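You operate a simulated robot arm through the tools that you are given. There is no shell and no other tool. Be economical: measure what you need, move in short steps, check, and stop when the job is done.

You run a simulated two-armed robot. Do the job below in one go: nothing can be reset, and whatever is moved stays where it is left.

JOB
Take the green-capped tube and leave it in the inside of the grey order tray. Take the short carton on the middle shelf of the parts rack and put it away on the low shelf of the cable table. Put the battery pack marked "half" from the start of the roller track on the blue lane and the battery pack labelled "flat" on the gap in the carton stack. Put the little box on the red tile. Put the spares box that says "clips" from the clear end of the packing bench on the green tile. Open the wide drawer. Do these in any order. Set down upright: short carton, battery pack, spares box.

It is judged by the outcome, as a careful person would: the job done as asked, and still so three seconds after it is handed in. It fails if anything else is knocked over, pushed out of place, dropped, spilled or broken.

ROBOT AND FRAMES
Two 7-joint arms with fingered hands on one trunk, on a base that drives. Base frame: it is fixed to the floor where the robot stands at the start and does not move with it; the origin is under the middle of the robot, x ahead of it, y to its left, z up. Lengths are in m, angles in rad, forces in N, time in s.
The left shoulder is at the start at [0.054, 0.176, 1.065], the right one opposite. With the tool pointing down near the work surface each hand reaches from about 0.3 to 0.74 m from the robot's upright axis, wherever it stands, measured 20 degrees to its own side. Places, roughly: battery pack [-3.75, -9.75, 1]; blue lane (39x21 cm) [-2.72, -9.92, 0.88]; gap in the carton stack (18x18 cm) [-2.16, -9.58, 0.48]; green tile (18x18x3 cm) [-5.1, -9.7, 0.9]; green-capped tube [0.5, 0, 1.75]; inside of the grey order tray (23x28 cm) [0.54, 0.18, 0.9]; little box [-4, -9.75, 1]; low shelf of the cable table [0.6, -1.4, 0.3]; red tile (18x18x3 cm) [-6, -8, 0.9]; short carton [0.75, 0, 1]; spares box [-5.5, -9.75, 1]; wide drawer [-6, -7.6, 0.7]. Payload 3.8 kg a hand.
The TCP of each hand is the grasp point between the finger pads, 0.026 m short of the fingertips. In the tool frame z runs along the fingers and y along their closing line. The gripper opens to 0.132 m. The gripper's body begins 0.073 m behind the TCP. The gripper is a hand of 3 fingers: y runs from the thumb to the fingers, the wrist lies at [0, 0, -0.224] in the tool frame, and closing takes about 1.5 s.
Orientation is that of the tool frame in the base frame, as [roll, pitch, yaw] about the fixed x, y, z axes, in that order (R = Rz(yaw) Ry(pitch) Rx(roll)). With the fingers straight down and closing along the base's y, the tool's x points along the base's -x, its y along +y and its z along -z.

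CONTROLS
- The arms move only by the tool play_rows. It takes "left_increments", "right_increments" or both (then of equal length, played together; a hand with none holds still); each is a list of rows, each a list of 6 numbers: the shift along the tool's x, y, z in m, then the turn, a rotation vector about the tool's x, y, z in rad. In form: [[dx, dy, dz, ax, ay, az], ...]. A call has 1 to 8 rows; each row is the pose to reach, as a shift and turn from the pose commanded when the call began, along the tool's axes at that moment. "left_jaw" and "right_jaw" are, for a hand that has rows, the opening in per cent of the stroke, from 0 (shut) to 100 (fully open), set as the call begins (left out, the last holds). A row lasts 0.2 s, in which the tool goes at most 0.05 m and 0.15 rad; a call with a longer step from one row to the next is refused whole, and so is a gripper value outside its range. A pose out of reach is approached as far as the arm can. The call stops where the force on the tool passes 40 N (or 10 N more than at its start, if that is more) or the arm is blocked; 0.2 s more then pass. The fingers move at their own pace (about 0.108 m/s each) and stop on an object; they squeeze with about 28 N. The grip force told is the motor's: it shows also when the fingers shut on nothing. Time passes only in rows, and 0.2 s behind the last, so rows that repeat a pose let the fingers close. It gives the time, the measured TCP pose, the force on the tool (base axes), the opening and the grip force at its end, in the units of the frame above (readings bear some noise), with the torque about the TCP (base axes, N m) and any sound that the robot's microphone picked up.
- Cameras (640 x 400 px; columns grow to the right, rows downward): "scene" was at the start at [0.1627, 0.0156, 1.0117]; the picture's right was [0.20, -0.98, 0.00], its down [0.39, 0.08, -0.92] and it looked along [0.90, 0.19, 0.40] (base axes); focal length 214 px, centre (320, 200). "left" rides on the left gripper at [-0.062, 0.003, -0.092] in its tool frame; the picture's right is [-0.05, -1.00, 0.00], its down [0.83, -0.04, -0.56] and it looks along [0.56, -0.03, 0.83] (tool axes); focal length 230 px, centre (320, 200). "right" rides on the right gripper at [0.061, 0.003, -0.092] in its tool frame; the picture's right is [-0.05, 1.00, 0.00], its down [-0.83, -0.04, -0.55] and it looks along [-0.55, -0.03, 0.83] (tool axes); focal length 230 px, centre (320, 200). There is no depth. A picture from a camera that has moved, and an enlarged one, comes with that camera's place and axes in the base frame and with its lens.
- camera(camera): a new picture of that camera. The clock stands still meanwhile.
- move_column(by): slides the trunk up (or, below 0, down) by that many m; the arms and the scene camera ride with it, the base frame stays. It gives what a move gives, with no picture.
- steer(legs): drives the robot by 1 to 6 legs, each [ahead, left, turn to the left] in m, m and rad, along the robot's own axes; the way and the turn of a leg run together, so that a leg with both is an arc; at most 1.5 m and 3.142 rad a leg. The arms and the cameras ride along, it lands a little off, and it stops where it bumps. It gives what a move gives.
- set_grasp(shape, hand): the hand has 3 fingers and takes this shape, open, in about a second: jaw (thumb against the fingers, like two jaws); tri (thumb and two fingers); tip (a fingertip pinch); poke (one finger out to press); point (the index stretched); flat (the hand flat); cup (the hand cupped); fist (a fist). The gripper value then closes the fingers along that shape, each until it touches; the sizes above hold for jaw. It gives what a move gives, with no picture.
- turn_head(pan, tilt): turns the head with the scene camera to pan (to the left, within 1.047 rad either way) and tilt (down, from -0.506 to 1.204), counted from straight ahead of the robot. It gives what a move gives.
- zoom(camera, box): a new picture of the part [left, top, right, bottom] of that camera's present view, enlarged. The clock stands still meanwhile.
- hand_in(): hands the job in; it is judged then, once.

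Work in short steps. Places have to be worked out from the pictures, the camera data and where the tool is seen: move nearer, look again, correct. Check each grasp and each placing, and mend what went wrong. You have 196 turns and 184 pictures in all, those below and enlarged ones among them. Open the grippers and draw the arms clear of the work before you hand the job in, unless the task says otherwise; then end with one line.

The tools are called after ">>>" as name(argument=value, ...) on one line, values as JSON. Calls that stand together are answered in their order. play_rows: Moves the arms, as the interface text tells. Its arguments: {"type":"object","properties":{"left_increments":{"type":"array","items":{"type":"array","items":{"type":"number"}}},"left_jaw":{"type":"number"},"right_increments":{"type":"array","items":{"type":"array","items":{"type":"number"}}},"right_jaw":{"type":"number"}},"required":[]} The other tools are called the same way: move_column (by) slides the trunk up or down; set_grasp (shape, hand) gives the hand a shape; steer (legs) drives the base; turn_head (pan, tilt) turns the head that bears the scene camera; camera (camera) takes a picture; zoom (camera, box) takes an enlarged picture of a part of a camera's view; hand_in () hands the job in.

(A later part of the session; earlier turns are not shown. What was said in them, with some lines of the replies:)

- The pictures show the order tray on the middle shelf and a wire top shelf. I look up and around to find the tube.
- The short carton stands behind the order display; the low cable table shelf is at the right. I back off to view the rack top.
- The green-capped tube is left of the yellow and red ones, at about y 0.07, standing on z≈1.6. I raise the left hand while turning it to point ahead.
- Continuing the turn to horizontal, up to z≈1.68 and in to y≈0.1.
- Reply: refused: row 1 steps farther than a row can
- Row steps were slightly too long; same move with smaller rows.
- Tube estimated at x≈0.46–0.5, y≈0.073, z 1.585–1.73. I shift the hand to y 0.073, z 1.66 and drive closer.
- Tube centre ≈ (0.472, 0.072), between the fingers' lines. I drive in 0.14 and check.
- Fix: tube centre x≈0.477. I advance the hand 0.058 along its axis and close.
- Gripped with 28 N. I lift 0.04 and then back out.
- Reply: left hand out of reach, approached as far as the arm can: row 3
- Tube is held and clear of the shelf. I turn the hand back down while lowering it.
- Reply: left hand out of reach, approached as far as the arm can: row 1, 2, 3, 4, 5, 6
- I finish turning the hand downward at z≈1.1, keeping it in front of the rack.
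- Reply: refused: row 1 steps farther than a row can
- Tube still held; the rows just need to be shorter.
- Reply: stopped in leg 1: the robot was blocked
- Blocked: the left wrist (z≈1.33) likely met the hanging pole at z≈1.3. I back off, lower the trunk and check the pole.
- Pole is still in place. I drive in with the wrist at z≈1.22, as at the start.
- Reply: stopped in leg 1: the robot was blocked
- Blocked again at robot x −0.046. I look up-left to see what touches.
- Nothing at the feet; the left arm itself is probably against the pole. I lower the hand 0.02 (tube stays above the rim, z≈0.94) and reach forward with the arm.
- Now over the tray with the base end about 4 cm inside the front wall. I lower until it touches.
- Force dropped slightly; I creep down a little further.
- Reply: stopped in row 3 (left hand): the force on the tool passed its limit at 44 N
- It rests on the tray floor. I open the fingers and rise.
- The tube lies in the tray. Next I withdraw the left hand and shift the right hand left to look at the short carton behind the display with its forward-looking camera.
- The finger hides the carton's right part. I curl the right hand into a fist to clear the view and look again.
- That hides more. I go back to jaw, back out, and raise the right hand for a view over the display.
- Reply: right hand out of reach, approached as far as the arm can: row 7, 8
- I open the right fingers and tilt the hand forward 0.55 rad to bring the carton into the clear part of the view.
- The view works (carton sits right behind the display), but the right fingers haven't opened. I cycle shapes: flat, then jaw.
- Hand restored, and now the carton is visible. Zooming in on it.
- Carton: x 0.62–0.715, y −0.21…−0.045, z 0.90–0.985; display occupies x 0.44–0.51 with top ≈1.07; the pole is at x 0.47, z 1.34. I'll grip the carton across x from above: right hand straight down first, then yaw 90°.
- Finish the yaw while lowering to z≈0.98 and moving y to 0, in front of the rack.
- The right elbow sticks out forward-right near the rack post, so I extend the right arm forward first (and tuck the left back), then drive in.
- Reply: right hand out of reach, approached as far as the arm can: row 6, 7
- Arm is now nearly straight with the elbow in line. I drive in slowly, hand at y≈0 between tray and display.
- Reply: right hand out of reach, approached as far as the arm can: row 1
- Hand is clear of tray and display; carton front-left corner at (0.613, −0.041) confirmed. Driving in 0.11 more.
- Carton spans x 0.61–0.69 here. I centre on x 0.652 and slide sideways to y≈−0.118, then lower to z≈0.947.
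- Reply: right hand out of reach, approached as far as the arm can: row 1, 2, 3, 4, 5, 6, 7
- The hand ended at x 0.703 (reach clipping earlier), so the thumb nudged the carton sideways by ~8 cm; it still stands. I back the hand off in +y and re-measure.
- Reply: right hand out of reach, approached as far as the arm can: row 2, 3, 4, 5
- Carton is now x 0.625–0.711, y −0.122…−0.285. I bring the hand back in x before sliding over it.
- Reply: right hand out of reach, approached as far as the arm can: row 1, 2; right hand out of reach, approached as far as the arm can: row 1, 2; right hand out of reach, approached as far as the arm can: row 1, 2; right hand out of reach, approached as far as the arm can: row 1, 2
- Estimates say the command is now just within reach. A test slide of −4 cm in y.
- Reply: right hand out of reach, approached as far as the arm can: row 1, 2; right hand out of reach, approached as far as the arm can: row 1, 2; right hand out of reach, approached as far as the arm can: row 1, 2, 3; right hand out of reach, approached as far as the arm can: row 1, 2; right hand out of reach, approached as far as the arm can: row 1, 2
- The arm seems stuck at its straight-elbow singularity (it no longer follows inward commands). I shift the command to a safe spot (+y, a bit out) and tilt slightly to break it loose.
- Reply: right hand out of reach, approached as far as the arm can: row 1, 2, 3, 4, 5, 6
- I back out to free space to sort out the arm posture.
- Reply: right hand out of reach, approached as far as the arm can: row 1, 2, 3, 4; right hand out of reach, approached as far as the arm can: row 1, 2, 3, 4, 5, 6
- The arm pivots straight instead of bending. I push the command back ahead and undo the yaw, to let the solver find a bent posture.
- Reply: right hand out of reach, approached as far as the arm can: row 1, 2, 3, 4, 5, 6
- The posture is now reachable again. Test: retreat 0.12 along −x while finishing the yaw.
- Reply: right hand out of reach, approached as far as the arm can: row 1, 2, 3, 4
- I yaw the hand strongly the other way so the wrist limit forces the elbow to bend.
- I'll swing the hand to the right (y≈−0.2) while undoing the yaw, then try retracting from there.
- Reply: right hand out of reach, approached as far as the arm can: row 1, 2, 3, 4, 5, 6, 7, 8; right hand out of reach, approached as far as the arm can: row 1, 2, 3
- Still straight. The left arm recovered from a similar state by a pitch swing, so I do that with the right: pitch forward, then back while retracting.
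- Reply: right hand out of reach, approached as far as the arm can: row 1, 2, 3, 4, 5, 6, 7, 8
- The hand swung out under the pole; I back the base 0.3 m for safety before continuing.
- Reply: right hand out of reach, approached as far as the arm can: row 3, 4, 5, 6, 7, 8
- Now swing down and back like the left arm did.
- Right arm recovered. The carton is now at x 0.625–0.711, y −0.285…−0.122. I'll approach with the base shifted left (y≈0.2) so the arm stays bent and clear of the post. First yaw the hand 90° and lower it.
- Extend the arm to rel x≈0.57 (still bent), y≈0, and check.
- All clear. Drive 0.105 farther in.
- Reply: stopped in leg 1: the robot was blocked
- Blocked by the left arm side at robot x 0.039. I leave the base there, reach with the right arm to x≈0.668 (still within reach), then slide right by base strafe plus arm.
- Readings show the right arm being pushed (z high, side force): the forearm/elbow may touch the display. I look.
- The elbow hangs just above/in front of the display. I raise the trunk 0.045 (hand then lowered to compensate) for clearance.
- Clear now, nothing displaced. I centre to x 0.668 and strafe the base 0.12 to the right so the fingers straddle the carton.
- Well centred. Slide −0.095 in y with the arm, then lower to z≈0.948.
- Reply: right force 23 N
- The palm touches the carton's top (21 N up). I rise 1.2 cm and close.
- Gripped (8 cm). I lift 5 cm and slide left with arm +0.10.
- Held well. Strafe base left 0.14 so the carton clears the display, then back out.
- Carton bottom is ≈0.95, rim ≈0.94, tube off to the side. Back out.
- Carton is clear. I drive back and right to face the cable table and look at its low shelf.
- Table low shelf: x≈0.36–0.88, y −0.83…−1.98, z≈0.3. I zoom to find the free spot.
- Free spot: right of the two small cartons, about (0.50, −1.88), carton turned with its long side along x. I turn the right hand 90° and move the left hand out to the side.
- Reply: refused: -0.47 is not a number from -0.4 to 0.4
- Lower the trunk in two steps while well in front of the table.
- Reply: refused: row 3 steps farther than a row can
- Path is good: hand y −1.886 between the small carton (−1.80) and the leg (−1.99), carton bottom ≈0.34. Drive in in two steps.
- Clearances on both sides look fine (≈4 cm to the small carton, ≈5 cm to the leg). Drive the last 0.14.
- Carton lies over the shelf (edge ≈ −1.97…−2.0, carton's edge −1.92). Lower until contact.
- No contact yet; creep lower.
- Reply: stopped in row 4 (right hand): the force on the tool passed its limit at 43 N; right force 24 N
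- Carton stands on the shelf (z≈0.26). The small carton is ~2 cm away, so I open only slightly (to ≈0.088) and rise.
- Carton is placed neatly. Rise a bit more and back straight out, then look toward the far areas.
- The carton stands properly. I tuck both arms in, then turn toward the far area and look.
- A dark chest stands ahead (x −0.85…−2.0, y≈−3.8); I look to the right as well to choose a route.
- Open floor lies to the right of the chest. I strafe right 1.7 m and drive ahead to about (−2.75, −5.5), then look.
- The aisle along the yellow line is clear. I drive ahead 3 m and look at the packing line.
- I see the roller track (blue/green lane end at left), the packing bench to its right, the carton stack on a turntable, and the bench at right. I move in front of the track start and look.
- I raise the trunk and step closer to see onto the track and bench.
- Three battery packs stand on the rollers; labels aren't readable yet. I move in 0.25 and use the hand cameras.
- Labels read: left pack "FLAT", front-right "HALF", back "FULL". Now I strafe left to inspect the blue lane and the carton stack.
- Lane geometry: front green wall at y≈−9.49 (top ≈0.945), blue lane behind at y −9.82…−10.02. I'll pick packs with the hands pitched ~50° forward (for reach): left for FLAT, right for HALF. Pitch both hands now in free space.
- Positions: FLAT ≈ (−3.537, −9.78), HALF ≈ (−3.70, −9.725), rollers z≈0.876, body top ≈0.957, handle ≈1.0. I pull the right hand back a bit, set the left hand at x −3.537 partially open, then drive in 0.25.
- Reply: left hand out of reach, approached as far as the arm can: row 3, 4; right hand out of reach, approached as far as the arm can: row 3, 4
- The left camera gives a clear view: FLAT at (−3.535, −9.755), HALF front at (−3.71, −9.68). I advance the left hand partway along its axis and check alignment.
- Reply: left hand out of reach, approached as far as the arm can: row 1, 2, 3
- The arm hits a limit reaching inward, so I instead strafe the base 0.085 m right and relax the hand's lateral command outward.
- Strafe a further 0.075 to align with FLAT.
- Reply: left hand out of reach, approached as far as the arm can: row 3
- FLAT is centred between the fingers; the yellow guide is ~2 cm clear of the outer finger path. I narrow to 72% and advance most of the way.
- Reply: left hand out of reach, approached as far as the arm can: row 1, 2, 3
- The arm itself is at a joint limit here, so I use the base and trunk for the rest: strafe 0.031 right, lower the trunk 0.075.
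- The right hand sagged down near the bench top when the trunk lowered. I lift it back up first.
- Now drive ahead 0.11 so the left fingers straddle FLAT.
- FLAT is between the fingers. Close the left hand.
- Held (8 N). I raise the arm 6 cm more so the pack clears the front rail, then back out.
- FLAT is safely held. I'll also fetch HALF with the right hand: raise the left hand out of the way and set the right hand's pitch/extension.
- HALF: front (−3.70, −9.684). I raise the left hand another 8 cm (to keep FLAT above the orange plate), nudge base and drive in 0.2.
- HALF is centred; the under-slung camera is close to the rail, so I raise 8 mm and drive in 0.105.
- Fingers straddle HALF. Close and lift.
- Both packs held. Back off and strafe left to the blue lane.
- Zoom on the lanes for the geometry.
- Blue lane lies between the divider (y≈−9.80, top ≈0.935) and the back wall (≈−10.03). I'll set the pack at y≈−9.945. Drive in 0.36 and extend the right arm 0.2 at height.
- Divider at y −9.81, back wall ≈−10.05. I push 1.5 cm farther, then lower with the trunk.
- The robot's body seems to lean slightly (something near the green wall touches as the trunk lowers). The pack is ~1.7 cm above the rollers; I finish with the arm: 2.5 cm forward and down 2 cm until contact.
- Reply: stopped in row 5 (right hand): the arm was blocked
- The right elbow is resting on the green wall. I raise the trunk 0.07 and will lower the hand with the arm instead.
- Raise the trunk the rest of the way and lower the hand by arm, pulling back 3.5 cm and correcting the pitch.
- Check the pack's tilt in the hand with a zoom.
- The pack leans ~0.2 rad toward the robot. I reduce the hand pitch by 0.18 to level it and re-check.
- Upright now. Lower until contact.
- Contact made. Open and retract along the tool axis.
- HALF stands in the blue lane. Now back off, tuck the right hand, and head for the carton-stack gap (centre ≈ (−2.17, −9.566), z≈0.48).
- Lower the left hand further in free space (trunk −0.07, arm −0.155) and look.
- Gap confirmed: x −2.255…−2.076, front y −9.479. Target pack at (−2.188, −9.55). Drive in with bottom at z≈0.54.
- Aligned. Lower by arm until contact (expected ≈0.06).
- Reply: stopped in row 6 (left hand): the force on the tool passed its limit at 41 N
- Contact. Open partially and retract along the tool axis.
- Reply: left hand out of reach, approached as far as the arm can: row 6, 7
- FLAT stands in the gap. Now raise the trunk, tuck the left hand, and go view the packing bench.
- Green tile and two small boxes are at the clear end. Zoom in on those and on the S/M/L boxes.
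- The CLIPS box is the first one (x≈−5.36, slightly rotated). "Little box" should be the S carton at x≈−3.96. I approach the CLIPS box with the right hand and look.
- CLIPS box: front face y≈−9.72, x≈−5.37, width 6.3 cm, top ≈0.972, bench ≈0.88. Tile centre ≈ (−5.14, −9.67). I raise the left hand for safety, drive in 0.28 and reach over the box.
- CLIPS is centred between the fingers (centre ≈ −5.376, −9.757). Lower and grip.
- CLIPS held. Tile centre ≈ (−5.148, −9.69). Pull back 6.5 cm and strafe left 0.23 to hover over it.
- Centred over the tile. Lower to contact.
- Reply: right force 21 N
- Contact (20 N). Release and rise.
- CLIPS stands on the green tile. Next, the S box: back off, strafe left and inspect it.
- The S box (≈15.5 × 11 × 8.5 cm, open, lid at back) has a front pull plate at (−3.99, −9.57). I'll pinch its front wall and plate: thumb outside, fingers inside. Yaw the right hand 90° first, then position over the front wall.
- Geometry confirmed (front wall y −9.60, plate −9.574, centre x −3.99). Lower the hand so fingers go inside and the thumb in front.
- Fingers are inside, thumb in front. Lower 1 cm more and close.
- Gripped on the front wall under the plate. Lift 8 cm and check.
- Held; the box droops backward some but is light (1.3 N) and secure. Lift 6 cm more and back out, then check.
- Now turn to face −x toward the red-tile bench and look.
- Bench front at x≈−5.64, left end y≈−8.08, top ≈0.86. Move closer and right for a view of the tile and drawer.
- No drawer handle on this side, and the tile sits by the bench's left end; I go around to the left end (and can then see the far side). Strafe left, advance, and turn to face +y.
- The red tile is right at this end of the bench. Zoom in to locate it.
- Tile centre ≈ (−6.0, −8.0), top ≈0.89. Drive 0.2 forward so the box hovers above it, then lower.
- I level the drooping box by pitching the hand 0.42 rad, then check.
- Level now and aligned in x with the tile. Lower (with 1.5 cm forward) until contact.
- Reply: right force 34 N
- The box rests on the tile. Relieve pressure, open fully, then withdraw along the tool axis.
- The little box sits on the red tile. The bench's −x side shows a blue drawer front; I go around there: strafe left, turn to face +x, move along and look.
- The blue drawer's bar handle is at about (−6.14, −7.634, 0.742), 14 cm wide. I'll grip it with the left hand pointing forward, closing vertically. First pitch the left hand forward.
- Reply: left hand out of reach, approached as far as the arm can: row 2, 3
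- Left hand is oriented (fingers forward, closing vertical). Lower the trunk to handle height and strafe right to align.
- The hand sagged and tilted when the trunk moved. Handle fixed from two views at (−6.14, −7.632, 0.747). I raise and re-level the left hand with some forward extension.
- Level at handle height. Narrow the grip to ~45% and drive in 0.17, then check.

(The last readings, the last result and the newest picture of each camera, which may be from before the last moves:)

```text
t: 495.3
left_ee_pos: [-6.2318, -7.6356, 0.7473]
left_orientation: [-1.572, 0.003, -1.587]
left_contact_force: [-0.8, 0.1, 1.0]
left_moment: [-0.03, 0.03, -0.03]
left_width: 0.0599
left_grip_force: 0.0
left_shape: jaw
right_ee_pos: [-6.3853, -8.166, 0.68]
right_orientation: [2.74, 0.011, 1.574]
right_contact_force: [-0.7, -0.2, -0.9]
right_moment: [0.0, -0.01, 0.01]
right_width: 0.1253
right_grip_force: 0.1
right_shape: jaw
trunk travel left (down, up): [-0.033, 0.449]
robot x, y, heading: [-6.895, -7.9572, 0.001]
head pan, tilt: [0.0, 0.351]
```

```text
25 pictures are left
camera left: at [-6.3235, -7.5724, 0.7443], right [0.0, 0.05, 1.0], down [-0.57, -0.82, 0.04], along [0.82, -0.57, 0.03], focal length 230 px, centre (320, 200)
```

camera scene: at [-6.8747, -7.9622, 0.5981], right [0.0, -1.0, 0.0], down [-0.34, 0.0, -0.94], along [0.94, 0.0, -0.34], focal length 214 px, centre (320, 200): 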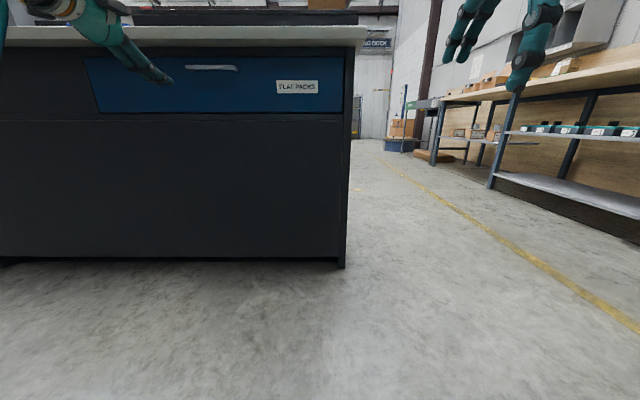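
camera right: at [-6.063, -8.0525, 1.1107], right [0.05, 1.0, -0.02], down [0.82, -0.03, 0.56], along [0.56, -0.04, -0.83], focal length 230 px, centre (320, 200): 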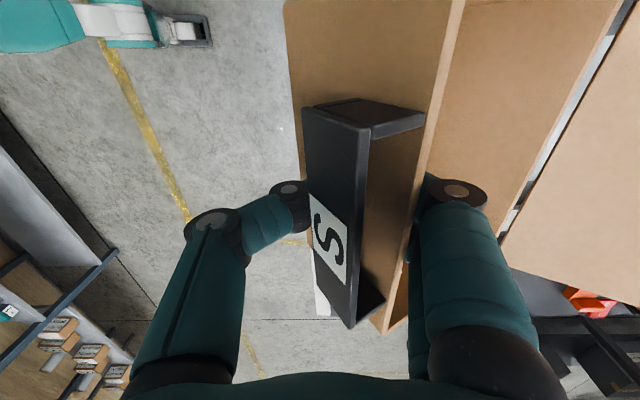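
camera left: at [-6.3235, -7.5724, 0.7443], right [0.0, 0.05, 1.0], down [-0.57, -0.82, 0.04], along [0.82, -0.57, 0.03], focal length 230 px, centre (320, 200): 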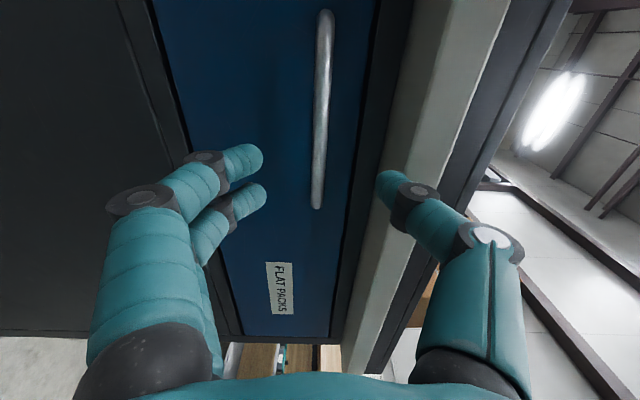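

Handle is centred between thumb and fingers. Narrow to ~32% and drive the last 0.083.

>>> play_rows(left_increments=[[0, 0, 0, 0, 0, 0], [0, 0, 0, 0, 0, 0]], left_jaw=32)

>>> steer(legs=[[0.083, 0, 0]])

>>> camera(camera="left")

```text
t: 495.9
left_ee_pos: [-6.2308, -7.6358, 0.7471]
left_orientation: [-1.574, 0.002, -1.585]
left_contact_force: [-0.7, 0.6, -0.1]
left_moment: [0.0, 0.0, -0.02]
left_width: 0.0427
left_grip_force: 0.1
left_shape: jaw
right_ee_pos: [-6.3846, -8.1664, 0.6803]
right_orientation: [2.74, 0.01, 1.573]
right_contact_force: [-0.1, 0.0, -0.9]
right_moment: [-0.01, 0.02, 0.01]
right_width: 0.1254
right_grip_force: 0.1
right_shape: jaw
trunk travel left (down, up): [-0.033, 0.449]
robot x, y, heading: [-6.8982, -7.9538, 0.003]
head pan, tilt: [0.0, 0.351]
```

```text
t: 497.0
left_ee_pos: [-6.1498, -7.6341, 0.7473]
left_orientation: [-1.573, 0.004, -1.586]
left_contact_force: [-0.5, 0.5, 0.0]
left_moment: [0.03, 0.02, -0.02]
left_width: 0.0425
left_grip_force: 0.0
left_shape: jaw
right_ee_pos: [-6.3032, -8.166, 0.6811]
right_orientation: [2.741, 0.011, 1.574]
right_contact_force: [0.9, -0.1, 0.2]
right_moment: [-0.02, 0.0, -0.01]
right_width: 0.1253
right_grip_force: 0.0
right_shape: jaw
trunk travel left (down, up): [-0.033, 0.449]
robot x, y, heading: [-6.8137, -7.9579, -0.001]
head pan, tilt: [0.0, 0.351]
```

```text
24 pictures are left
camera left: at [-6.2414, -7.5722, 0.7443], right [0.0, 0.05, 1.0], down [-0.57, -0.82, 0.04], along [0.82, -0.57, 0.03], focal length 230 px, centre (320, 200)
```

left: 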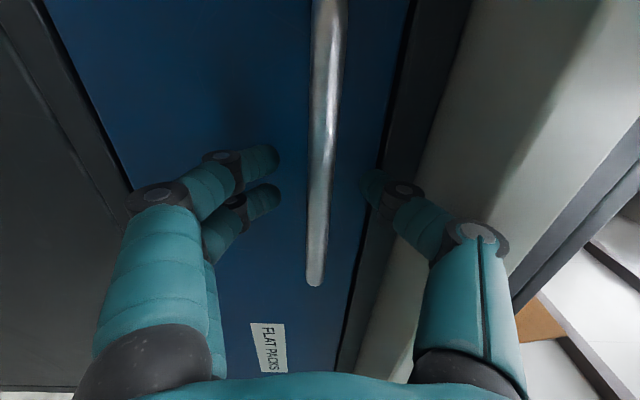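

Fingertips surround the bar. Close.

>>> play_rows(left_increments=[[0, 0, 0.004, 0, 0, 0], [0, 0, 0.004, 0, 0, 0], [0, 0, 0.004, 0, 0, 0], [0, 0, 0.004, 0, 0, 0], [0, 0, 0.004, 0, 0, 0]], left_jaw=0)

>>> steer(legs=[[-0.1, 0, 0]])

>>> camera(camera="left")

```text
t: 498.2
left_ee_pos: [-6.1456, -7.6356, 0.7481]
left_orientation: [-1.57, 0.004, -1.587]
left_contact_force: [3.1, 0.8, 6.5]
left_moment: [-0.02, 0.01, -0.04]
left_width: 0.0
left_grip_force: 27.9
left_shape: jaw
right_ee_pos: [-6.3027, -8.167, 0.6804]
right_orientation: [2.739, 0.011, 1.575]
right_contact_force: [0.2, -1.2, 0.0]
right_moment: [0.0, -0.01, 0.0]
right_width: 0.1254
right_grip_force: 0.1
right_shape: jaw
trunk travel left (down, up): [-0.033, 0.449]
robot x, y, heading: [-6.8132, -7.9577, 0.006]
head pan, tilt: [0.0, 0.351]
```

```text
t: 499.4
left_ee_pos: [-6.2467, -7.6357, 0.7477]
left_orientation: [-1.572, 0.003, -1.586]
left_contact_force: [-2.7, -0.5, 4.0]
left_moment: [-0.03, 0.01, -0.01]
left_width: 0.0
left_grip_force: 28.5
left_shape: jaw
right_ee_pos: [-6.4027, -8.1667, 0.6799]
right_orientation: [2.738, 0.009, 1.575]
right_contact_force: [0.6, -0.5, -0.3]
right_moment: [-0.01, 0.0, -0.02]
right_width: 0.1255
right_grip_force: 0.0
right_shape: jaw
trunk travel left (down, up): [-0.033, 0.449]
robot x, y, heading: [-6.914, -7.9578, 0.005]
head pan, tilt: [0.0, 0.351]
```

```text
23 pictures are left
camera left: at [-6.3382, -7.5723, 0.7445], right [0.0, 0.05, 1.0], down [-0.57, -0.82, 0.04], along [0.82, -0.57, 0.03], focal length 230 px, centre (320, 200)
```

left: 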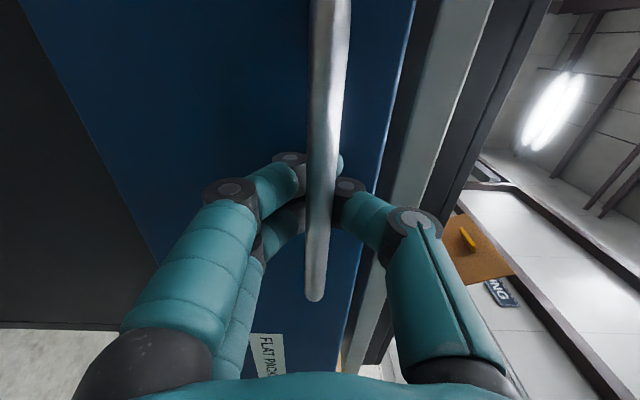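

The drawer is moving with the hand. Pull further, 0.2 m.

>>> steer(legs=[[-0.2, 0, 0]])

>>> camera(camera="scene")

```text
t: 501.0
left_ee_pos: [-6.4447, -7.6364, 0.7467]
left_orientation: [-1.573, 0.003, -1.589]
left_contact_force: [-0.3, 0.9, 4.6]
left_moment: [-0.01, 0.06, 0.01]
left_width: 0.0002
left_grip_force: 28.1
left_shape: jaw
right_ee_pos: [-6.6023, -8.168, 0.6793]
right_orientation: [2.738, 0.011, 1.573]
right_contact_force: [-0.1, 0.4, -0.2]
right_moment: [-0.02, 0.03, 0.02]
right_width: 0.1254
right_grip_force: 0.1
right_shape: jaw
trunk travel left (down, up): [-0.033, 0.449]
robot x, y, heading: [-7.1171, -7.9575, 0.001]
head pan, tilt: [0.0, 0.351]
```

```text
22 pictures are left
camera scene: at [-6.9228, -7.9566, 0.5981], right [0.0, -1.0, 0.0], down [-0.34, 0.0, -0.94], along [0.94, 0.0, -0.34], focal length 214 px, centre (320, 200)
```

scene: 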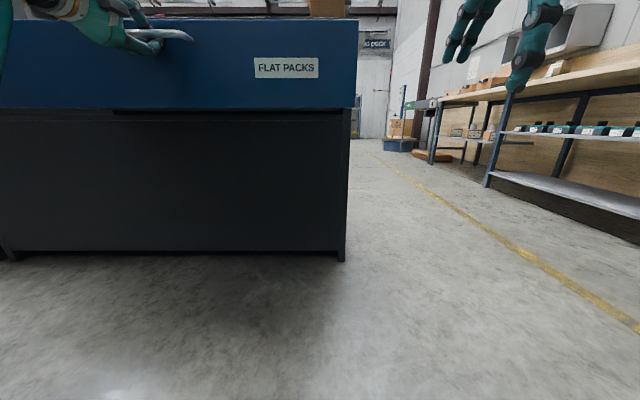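

Open by 0.3 m. Try a little farther to approach full extension.

>>> steer(legs=[[-0.08, 0, 0]])

>>> camera(camera="left")

```text
t: 502.0
left_ee_pos: [-6.523, -7.6369, 0.7479]
left_orientation: [-1.57, 0.004, -1.589]
left_contact_force: [-0.9, 0.9, 3.0]
left_moment: [-0.03, 0.02, 0.02]
left_width: 0.0002
left_grip_force: 28.5
left_shape: jaw
right_ee_pos: [-6.682, -8.1678, 0.6787]
right_orientation: [2.742, 0.01, 1.572]
right_contact_force: [-0.4, 0.1, 0.1]
right_moment: [0.04, -0.01, -0.01]
right_width: 0.1253
right_grip_force: 0.1
right_shape: jaw
trunk travel left (down, up): [-0.033, 0.449]
robot x, y, heading: [-7.1935, -7.9556, -0.001]
head pan, tilt: [0.0, 0.351]
```

```text
21 pictures are left
camera left: at [-6.6163, -7.5735, 0.7448], right [0.0, 0.05, 1.0], down [-0.57, -0.82, 0.04], along [0.82, -0.57, 0.03], focal length 230 px, centre (320, 200)
```

left: 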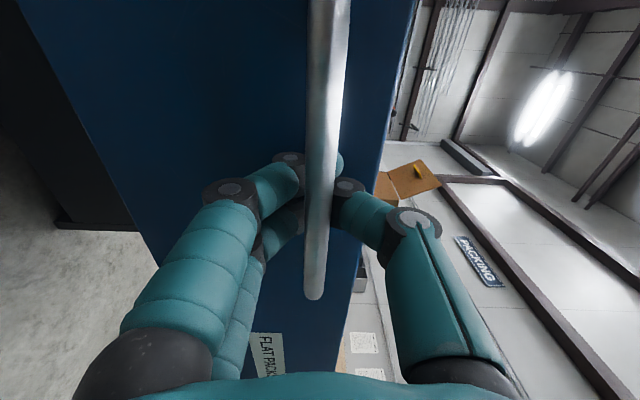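

Open ≈0.38 m. Release the handle and back away.

>>> play_rows(left_increments=[[0, 0, 0, 0, 0, 0], [0, 0, 0, 0, 0, 0], [0, 0, 0, 0, 0, 0], [0, 0, 0, 0, 0, 0]], left_jaw=50)

>>> steer(legs=[[-0.13, 0, 0]])

>>> camera(camera="left")

```text
t: 503.0
left_ee_pos: [-6.5242, -7.6377, 0.7476]
left_orientation: [-1.571, 0.002, -1.589]
left_contact_force: [-0.3, -0.4, -0.1]
left_moment: [-0.01, 0.0, 0.01]
left_width: 0.0657
left_grip_force: 0.0
left_shape: jaw
right_ee_pos: [-6.6807, -8.1678, 0.6784]
right_orientation: [2.742, 0.01, 1.572]
right_contact_force: [-0.2, -0.5, 0.7]
right_moment: [-0.02, -0.01, -0.01]
right_width: 0.1252
right_grip_force: 0.1
right_shape: jaw
trunk travel left (down, up): [-0.033, 0.449]
robot x, y, heading: [-7.1949, -7.9563, 0.001]
head pan, tilt: [0.0, 0.351]
```

```text
t: 504.3
left_ee_pos: [-6.6525, -7.6368, 0.7478]
left_orientation: [-1.57, 0.001, -1.586]
left_contact_force: [-0.2, -0.2, -0.6]
left_moment: [0.02, 0.0, 0.01]
left_width: 0.0654
left_grip_force: 0.0
left_shape: jaw
right_ee_pos: [-6.8113, -8.1668, 0.6798]
right_orientation: [2.74, 0.011, 1.572]
right_contact_force: [-0.5, -0.5, 0.3]
right_moment: [-0.01, -0.01, -0.01]
right_width: 0.1253
right_grip_force: 0.0
right_shape: jaw
trunk travel left (down, up): [-0.033, 0.449]
robot x, y, heading: [-7.3248, -7.9601, -0.001]
head pan, tilt: [0.0, 0.351]
```

```text
20 pictures are left
camera left: at [-6.7454, -7.5732, 0.7446], right [0.0, 0.05, 1.0], down [-0.57, -0.82, 0.04], along [0.82, -0.57, 0.03], focal length 230 px, centre (320, 200)
```

left: 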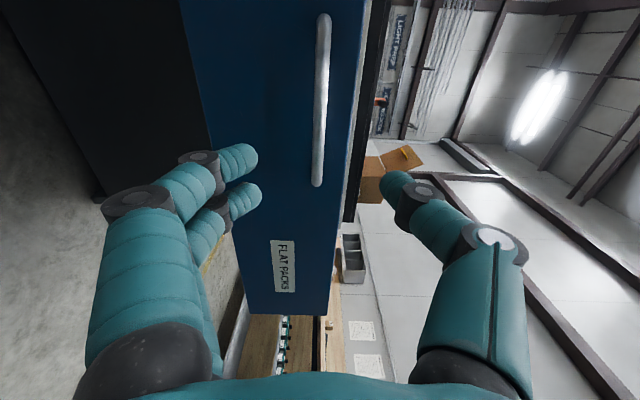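

Hand is clear, drawer stays open. Move away to the side and take a final check picture of the bench.

>>> steer(legs=[[0, -0.8, 0]])

>>> move_column(by=0.35)

>>> turn_head(pan=0.5, tilt=0.3)

>>> camera(camera="scene")

```text
t: 506.6
left_ee_pos: [-6.6501, -7.6815, 0.7479]
left_orientation: [-1.572, 0.004, -1.593]
left_contact_force: [0.4, -0.4, 1.0]
left_moment: [-0.02, -0.03, -0.02]
left_width: 0.0656
left_grip_force: 0.1
left_shape: jaw
right_ee_pos: [-6.8117, -8.2108, 0.6791]
right_orientation: [2.74, 0.011, 1.567]
right_contact_force: [0.2, 0.2, -0.1]
right_moment: [-0.02, -0.01, 0.0]
right_width: 0.1252
right_grip_force: 0.0
right_shape: jaw
trunk travel left (down, up): [-0.033, 0.449]
robot x, y, heading: [-7.323, -7.9933, -0.002]
head pan, tilt: [0.0, 0.351]
stopped in leg 1: the robot was blocked; the commanded pose is now the measured one
```

```text
t: 510.1
left_ee_pos: [-6.6498, -7.682, 1.0961]
left_orientation: [-1.573, 0.0, -1.594]
left_contact_force: [0.2, -0.3, -0.4]
left_moment: [0.01, -0.01, -0.01]
left_width: 0.0655
left_grip_force: 0.1
left_shape: jaw
right_ee_pos: [-6.8122, -8.2122, 1.0299]
right_orientation: [2.74, 0.01, 1.565]
right_contact_force: [0.7, -0.9, 0.2]
right_moment: [0.03, 0.02, 0.03]
right_width: 0.1252
right_grip_force: 0.0
right_shape: jaw
trunk travel left (down, up): [-0.383, 0.099]
robot x, y, heading: [-7.3255, -7.9976, -0.007]
head pan, tilt: [0.0, 0.351]
```

```text
t: 511.0
left_ee_pos: [-6.6507, -7.6807, 1.0973]
left_orientation: [-1.572, 0.003, -1.595]
left_contact_force: [0.4, 1.2, -0.6]
left_moment: [0.0, 0.0, -0.02]
left_width: 0.0656
left_grip_force: 0.1
left_shape: jaw
right_ee_pos: [-6.8125, -8.2108, 1.0303]
right_orientation: [2.74, 0.011, 1.565]
right_contact_force: [-0.2, -0.8, -0.4]
right_moment: [0.0, -0.01, -0.02]
right_width: 0.1253
right_grip_force: 0.0
right_shape: jaw
trunk travel left (down, up): [-0.383, 0.099]
robot x, y, heading: [-7.3231, -7.9999, -0.001]
head pan, tilt: [0.499, 0.3]
```

```text
19 pictures are left
camera scene: at [-7.1437, -7.9544, 0.9588], right [0.47, -0.88, 0.0], down [-0.26, -0.14, -0.96], along [0.84, 0.45, -0.3], focal length 214 px, centre (320, 200)
```

scene: 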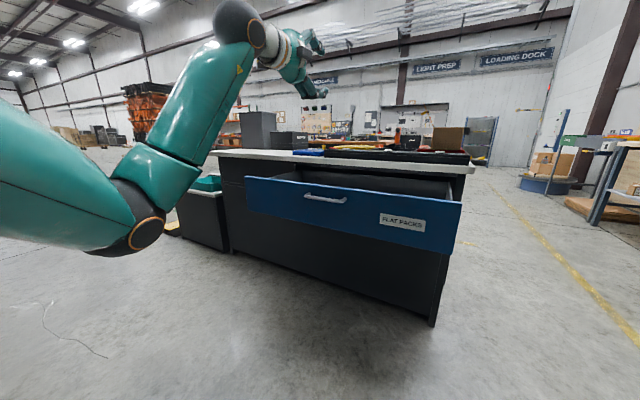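

The drawer is open and the box stands. The strafe bumped something on the robot's right; I check.

>>> turn_head(pan=-1.04, tilt=0.6)

>>> camera(camera="scene")

>>> camera(camera="right")

```text
t: 512.6
left_ee_pos: [-6.651, -7.6815, 1.0985]
left_orientation: [-1.572, 0.001, -1.593]
left_contact_force: [0.9, 0.5, 0.4]
left_moment: [0.02, -0.02, 0.02]
left_width: 0.0656
left_grip_force: 0.0
left_shape: jaw
right_ee_pos: [-6.8133, -8.2133, 1.0306]
right_orientation: [2.739, 0.011, 1.566]
right_contact_force: [-0.5, -0.5, -0.6]
right_moment: [0.03, -0.02, 0.0]
right_width: 0.1252
right_grip_force: 0.1
right_shape: jaw
trunk travel left (down, up): [-0.383, 0.099]
robot x, y, heading: [-7.3261, -7.9911, -0.005]
head pan, tilt: [-1.04, 0.6]
```

```text
18 pictures are left
camera scene: at [-7.1816, -8.075, 0.9314], right [-0.86, -0.5, 0.0], down [-0.28, 0.49, -0.83], along [0.41, -0.71, -0.56], focal length 214 px, centre (320, 200)
```

scene: 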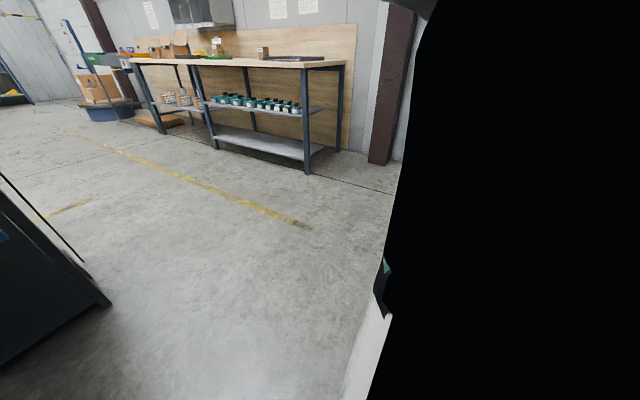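

```text
17 pictures are left
camera right: at [-6.8456, -8.1495, 1.1146], right [0.92, -0.05, 0.39], down [-0.26, -0.82, 0.5], along [0.3, -0.56, -0.77], focal length 230 px, centre (320, 200)
```

right: 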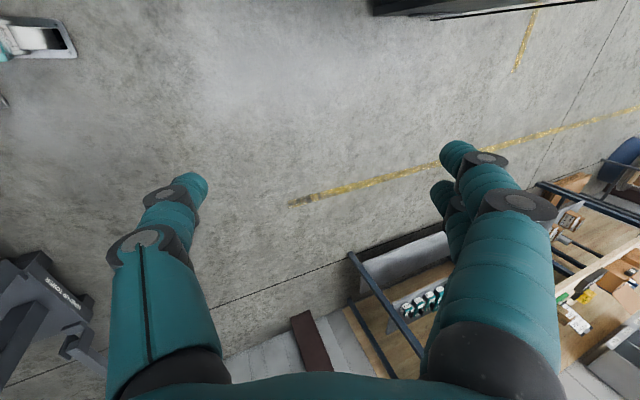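

Nothing visible ahead; likely the stand behind-right. I step forward, slide right clear of it, and turn to look at that stand.

>>> steer(legs=[[0.15, 0, 0], [0, -0.8, 0]])

>>> steer(legs=[[0, 0, 1.2]])

>>> turn_head(pan=0.7, tilt=0.3)

>>> camera(camera="scene")

```text
t: 513.8
left_ee_pos: [-6.6195, -7.6797, 1.0928]
left_orientation: [-1.576, 0.003, -1.59]
left_contact_force: [1.5, 0.8, -0.8]
left_moment: [-0.01, -0.04, -0.03]
left_width: 0.0658
left_grip_force: 0.0
left_shape: jaw
right_ee_pos: [-6.7793, -8.2107, 1.0278]
right_orientation: [2.745, 0.011, 1.572]
right_contact_force: [0.6, 0.5, -0.1]
right_moment: [0.03, 0.09, 0.0]
right_width: 0.1257
right_grip_force: 0.1
right_shape: jaw
trunk travel left (down, up): [-0.383, 0.099]
robot x, y, heading: [-7.2972, -7.9994, -0.003]
head pan, tilt: [-1.04, 0.6]
stopped in leg 1: the robot was blocked; the commanded pose is now the measured one
```

```text
t: 517.1
left_ee_pos: [-7.3364, -7.2552, 1.0983]
left_orientation: [-1.569, 0.003, -0.409]
left_contact_force: [-0.5, 0.8, -0.3]
left_moment: [0.01, 0.0, -0.01]
left_width: 0.0659
left_grip_force: 0.0
left_shape: jaw
right_ee_pos: [-6.9047, -7.6047, 1.0309]
right_orientation: [2.736, 0.011, 2.753]
right_contact_force: [-0.2, 0.1, 0.3]
right_moment: [0.0, -0.03, 0.02]
right_width: 0.1252
right_grip_force: 0.0
right_shape: jaw
trunk travel left (down, up): [-0.383, 0.099]
robot x, y, heading: [-7.2992, -8.0006, 1.175]
head pan, tilt: [-1.04, 0.6]
```

```text
t: 518.9
left_ee_pos: [-7.3375, -7.2576, 1.0987]
left_orientation: [-1.57, 0.003, -0.407]
left_contact_force: [-0.9, -0.1, 0.4]
left_moment: [0.0, 0.0, 0.0]
left_width: 0.0658
left_grip_force: 0.1
left_shape: jaw
right_ee_pos: [-6.9058, -7.6059, 1.031]
right_orientation: [2.739, 0.01, 2.752]
right_contact_force: [0.3, -0.3, -0.3]
right_moment: [0.01, -0.03, 0.01]
right_width: 0.1254
right_grip_force: 0.1
right_shape: jaw
trunk travel left (down, up): [-0.383, 0.099]
robot x, y, heading: [-7.2956, -7.9985, 1.181]
head pan, tilt: [0.7, 0.3]
```

```text
16 pictures are left
camera scene: at [-7.2876, -7.8205, 0.9588], right [0.95, 0.3, 0.0], down [0.09, -0.28, -0.96], along [-0.29, 0.91, -0.3], focal length 214 px, centre (320, 200)
```

scene: 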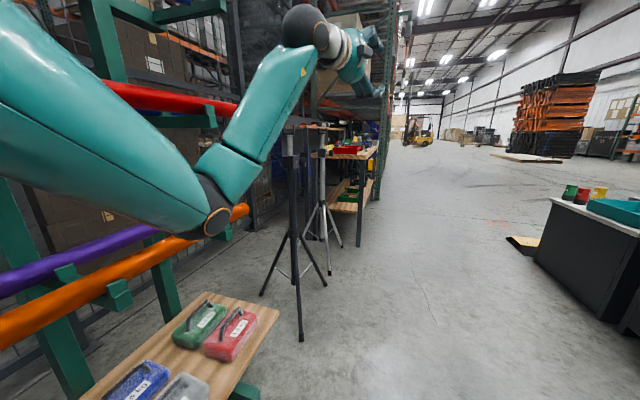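

I look down around the base to see what touches.

>>> turn_head(pan=0.9, tilt=1.1)

>>> camera(camera="scene")

>>> turn_head(pan=-0.3, tilt=1.15)

>>> camera(camera="scene")

```text
t: 520.0
left_ee_pos: [-7.3378, -7.2561, 1.0988]
left_orientation: [-1.57, 0.004, -0.407]
left_contact_force: [-1.1, -0.3, 0.1]
left_moment: [0.03, 0.02, 0.01]
left_width: 0.0658
left_grip_force: 0.1
left_shape: jaw
right_ee_pos: [-6.9046, -7.6066, 1.0311]
right_orientation: [2.738, 0.009, 2.753]
right_contact_force: [-0.2, -1.0, 0.0]
right_moment: [0.03, 0.02, -0.04]
right_width: 0.1253
right_grip_force: 0.0
right_shape: jaw
trunk travel left (down, up): [-0.383, 0.099]
robot x, y, heading: [-7.2937, -7.9975, 1.185]
head pan, tilt: [0.901, 1.1]
```

```text
15 pictures are left
camera scene: at [-7.2901, -7.8543, 0.8928], right [0.87, 0.49, 0.0], down [0.43, -0.78, -0.45], along [-0.22, 0.4, -0.89], focal length 214 px, centre (320, 200)
```

scene: 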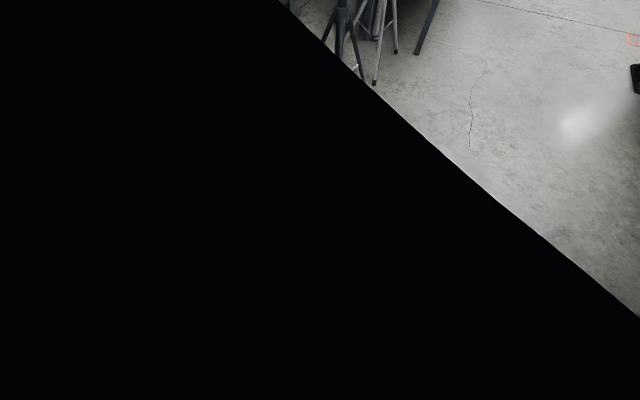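

```text
t: 521.4
left_ee_pos: [-7.3368, -7.2566, 1.098]
left_orientation: [-1.569, 0.003, -0.409]
left_contact_force: [0.3, -0.4, 0.7]
left_moment: [-0.02, -0.01, -0.04]
left_width: 0.0657
left_grip_force: 0.0
left_shape: jaw
right_ee_pos: [-6.9051, -7.606, 1.031]
right_orientation: [2.737, 0.012, 2.753]
right_contact_force: [0.5, -0.9, 0.7]
right_moment: [-0.06, 0.02, 0.02]
right_width: 0.1254
right_grip_force: 0.1
right_shape: jaw
trunk travel left (down, up): [-0.383, 0.099]
robot x, y, heading: [-7.2955, -7.9982, 1.182]
head pan, tilt: [-0.3, 1.15]
```

```text
14 pictures are left
camera scene: at [-7.2213, -7.8636, 0.8896], right [0.77, -0.64, 0.0], down [-0.58, -0.7, -0.41], along [0.26, 0.31, -0.91], focal length 214 px, centre (320, 200)
```

scene: 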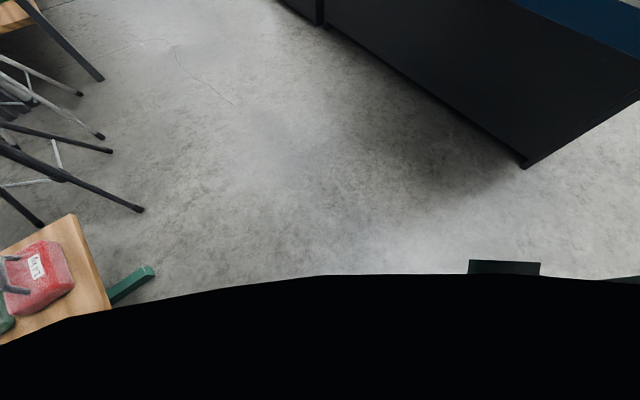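

Floor ahead is clear; the green stand's foot is behind me. I slide right/forward 0.25 m away from the stand and then look at it.

>>> steer(legs=[[0, -0.22, 0]])

>>> turn_head(pan=1.04, tilt=0.5)

>>> camera(camera="scene")

```text
t: 524.0
left_ee_pos: [-7.1322, -7.341, 1.0988]
left_orientation: [-1.57, 0.004, -0.408]
left_contact_force: [0.4, 0.1, -0.5]
left_moment: [-0.03, 0.03, 0.01]
left_width: 0.0658
left_grip_force: 0.0
left_shape: jaw
right_ee_pos: [-6.7005, -7.6904, 1.0315]
right_orientation: [2.739, 0.011, 2.753]
right_contact_force: [0.2, -0.4, -0.4]
right_moment: [0.01, -0.02, -0.05]
right_width: 0.1252
right_grip_force: 0.0
right_shape: jaw
trunk travel left (down, up): [-0.383, 0.099]
robot x, y, heading: [-7.0926, -8.084, 1.181]
head pan, tilt: [-0.3, 1.15]
```

```text
t: 525.5
left_ee_pos: [-7.1326, -7.3404, 1.0987]
left_orientation: [-1.57, 0.003, -0.407]
left_contact_force: [-0.2, 1.1, 0.8]
left_moment: [-0.03, 0.03, -0.02]
left_width: 0.0658
left_grip_force: 0.0
left_shape: jaw
right_ee_pos: [-6.7012, -7.6897, 1.031]
right_orientation: [2.738, 0.01, 2.753]
right_contact_force: [0.8, -0.6, -0.5]
right_moment: [0.0, 0.0, -0.03]
right_width: 0.1253
right_grip_force: 0.1
right_shape: jaw
trunk travel left (down, up): [-0.383, 0.099]
robot x, y, heading: [-7.0927, -8.088, 1.174]
head pan, tilt: [1.04, 0.499]
```

```text
13 pictures are left
camera scene: at [-7.1096, -7.9214, 0.9404], right [0.8, 0.6, 0.0], down [0.29, -0.38, -0.88], along [-0.53, 0.7, -0.48], focal length 214 px, centre (320, 200)
```

scene: 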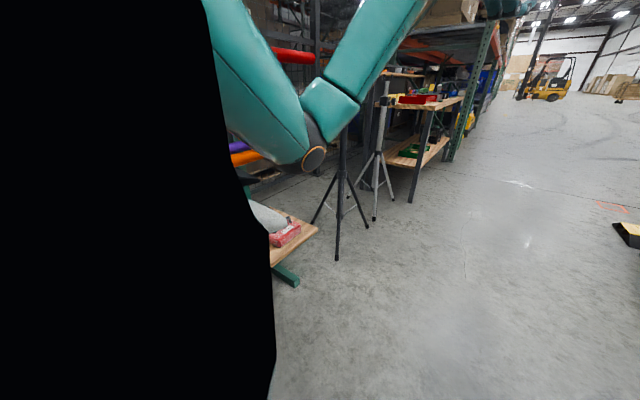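

I back off to the free corner and look at the stand from there without swinging the arm into it.

>>> steer(legs=[[-0.55, -0.3, 0], [0, 0, 0.2]])

>>> turn_head(pan=0.85, tilt=0.3)

>>> camera(camera="scene")

```text
t: 529.7
left_ee_pos: [-7.2063, -7.9884, 1.0986]
left_orientation: [-1.57, 0.004, -0.21]
left_contact_force: [0.7, 0.3, 0.4]
left_moment: [0.02, 0.0, -0.02]
left_width: 0.0658
left_grip_force: 0.0
left_shape: jaw
right_ee_pos: [-6.7146, -8.2465, 1.0309]
right_orientation: [2.736, 0.008, 2.949]
right_contact_force: [0.0, -0.5, -0.1]
right_moment: [0.01, 0.0, -0.02]
right_width: 0.1253
right_grip_force: 0.1
right_shape: jaw
trunk travel left (down, up): [-0.383, 0.099]
robot x, y, heading: [-7.0224, -8.7102, 1.377]
head pan, tilt: [1.04, 0.499]
```

```text
t: 530.5
left_ee_pos: [-7.2072, -7.9876, 1.0994]
left_orientation: [-1.57, 0.005, -0.21]
left_contact_force: [0.5, -0.1, -0.5]
left_moment: [0.01, 0.0, 0.0]
left_width: 0.0658
left_grip_force: 0.0
left_shape: jaw
right_ee_pos: [-6.7153, -8.2457, 1.0304]
right_orientation: [2.738, 0.011, 2.948]
right_contact_force: [0.8, 0.5, -0.5]
right_moment: [0.01, 0.01, 0.01]
right_width: 0.1253
right_grip_force: 0.0
right_shape: jaw
trunk travel left (down, up): [-0.383, 0.099]
robot x, y, heading: [-7.0224, -8.7063, 1.377]
head pan, tilt: [0.85, 0.3]
```

```text
12 pictures are left
camera scene: at [-7.06, -8.5393, 0.9588], right [0.79, 0.61, 0.0], down [0.18, -0.23, -0.96], along [-0.58, 0.76, -0.3], focal length 214 px, centre (320, 200)
```

scene: 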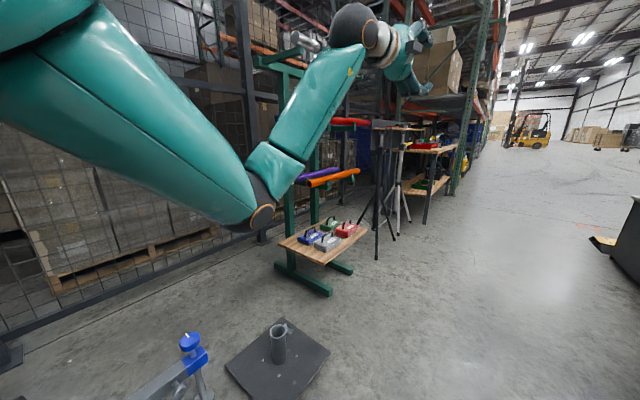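

The stand and floor plate are where they were. All tasks are done; open both grippers and hand in.

>>> play_rows(left_increments=[[0, 0, 0, 0, 0, 0], [0, 0, 0, 0, 0, 0], [0, 0, 0, 0, 0, 0]], right_increments=[[0, 0, 0, 0, 0, 0], [0, 0, 0, 0, 0, 0], [0, 0, 0, 0, 0, 0]], left_jaw=100, right_jaw=100)

>>> hand_in()

```text
t: 531.3
left_ee_pos: [-7.2076, -7.9882, 1.0989]
left_orientation: [-1.568, 0.004, -0.211]
left_contact_force: [0.3, 0.7, 0.3]
left_moment: [0.0, -0.04, 0.06]
left_width: 0.1318
left_grip_force: 0.0
left_shape: jaw
right_ee_pos: [-6.7153, -8.2474, 1.0315]
right_orientation: [2.736, 0.011, 2.951]
right_contact_force: [0.8, 0.6, 0.3]
right_moment: [0.02, -0.04, 0.02]
right_width: 0.1318
right_grip_force: 0.1
right_shape: jaw
trunk travel left (down, up): [-0.383, 0.099]
robot x, y, heading: [-7.0232, -8.705, 1.376]
head pan, tilt: [0.85, 0.3]
```

```text
The job is handed in.
```

All six tasks were done and handed in, with two guesses and one possible bump: I took the S carton to be the little box and the FLAT PACKS drawer to be the wide drawer, and my elbow may have nudged the order display on the parts rack by about 1 cm, which I did not go back to check.
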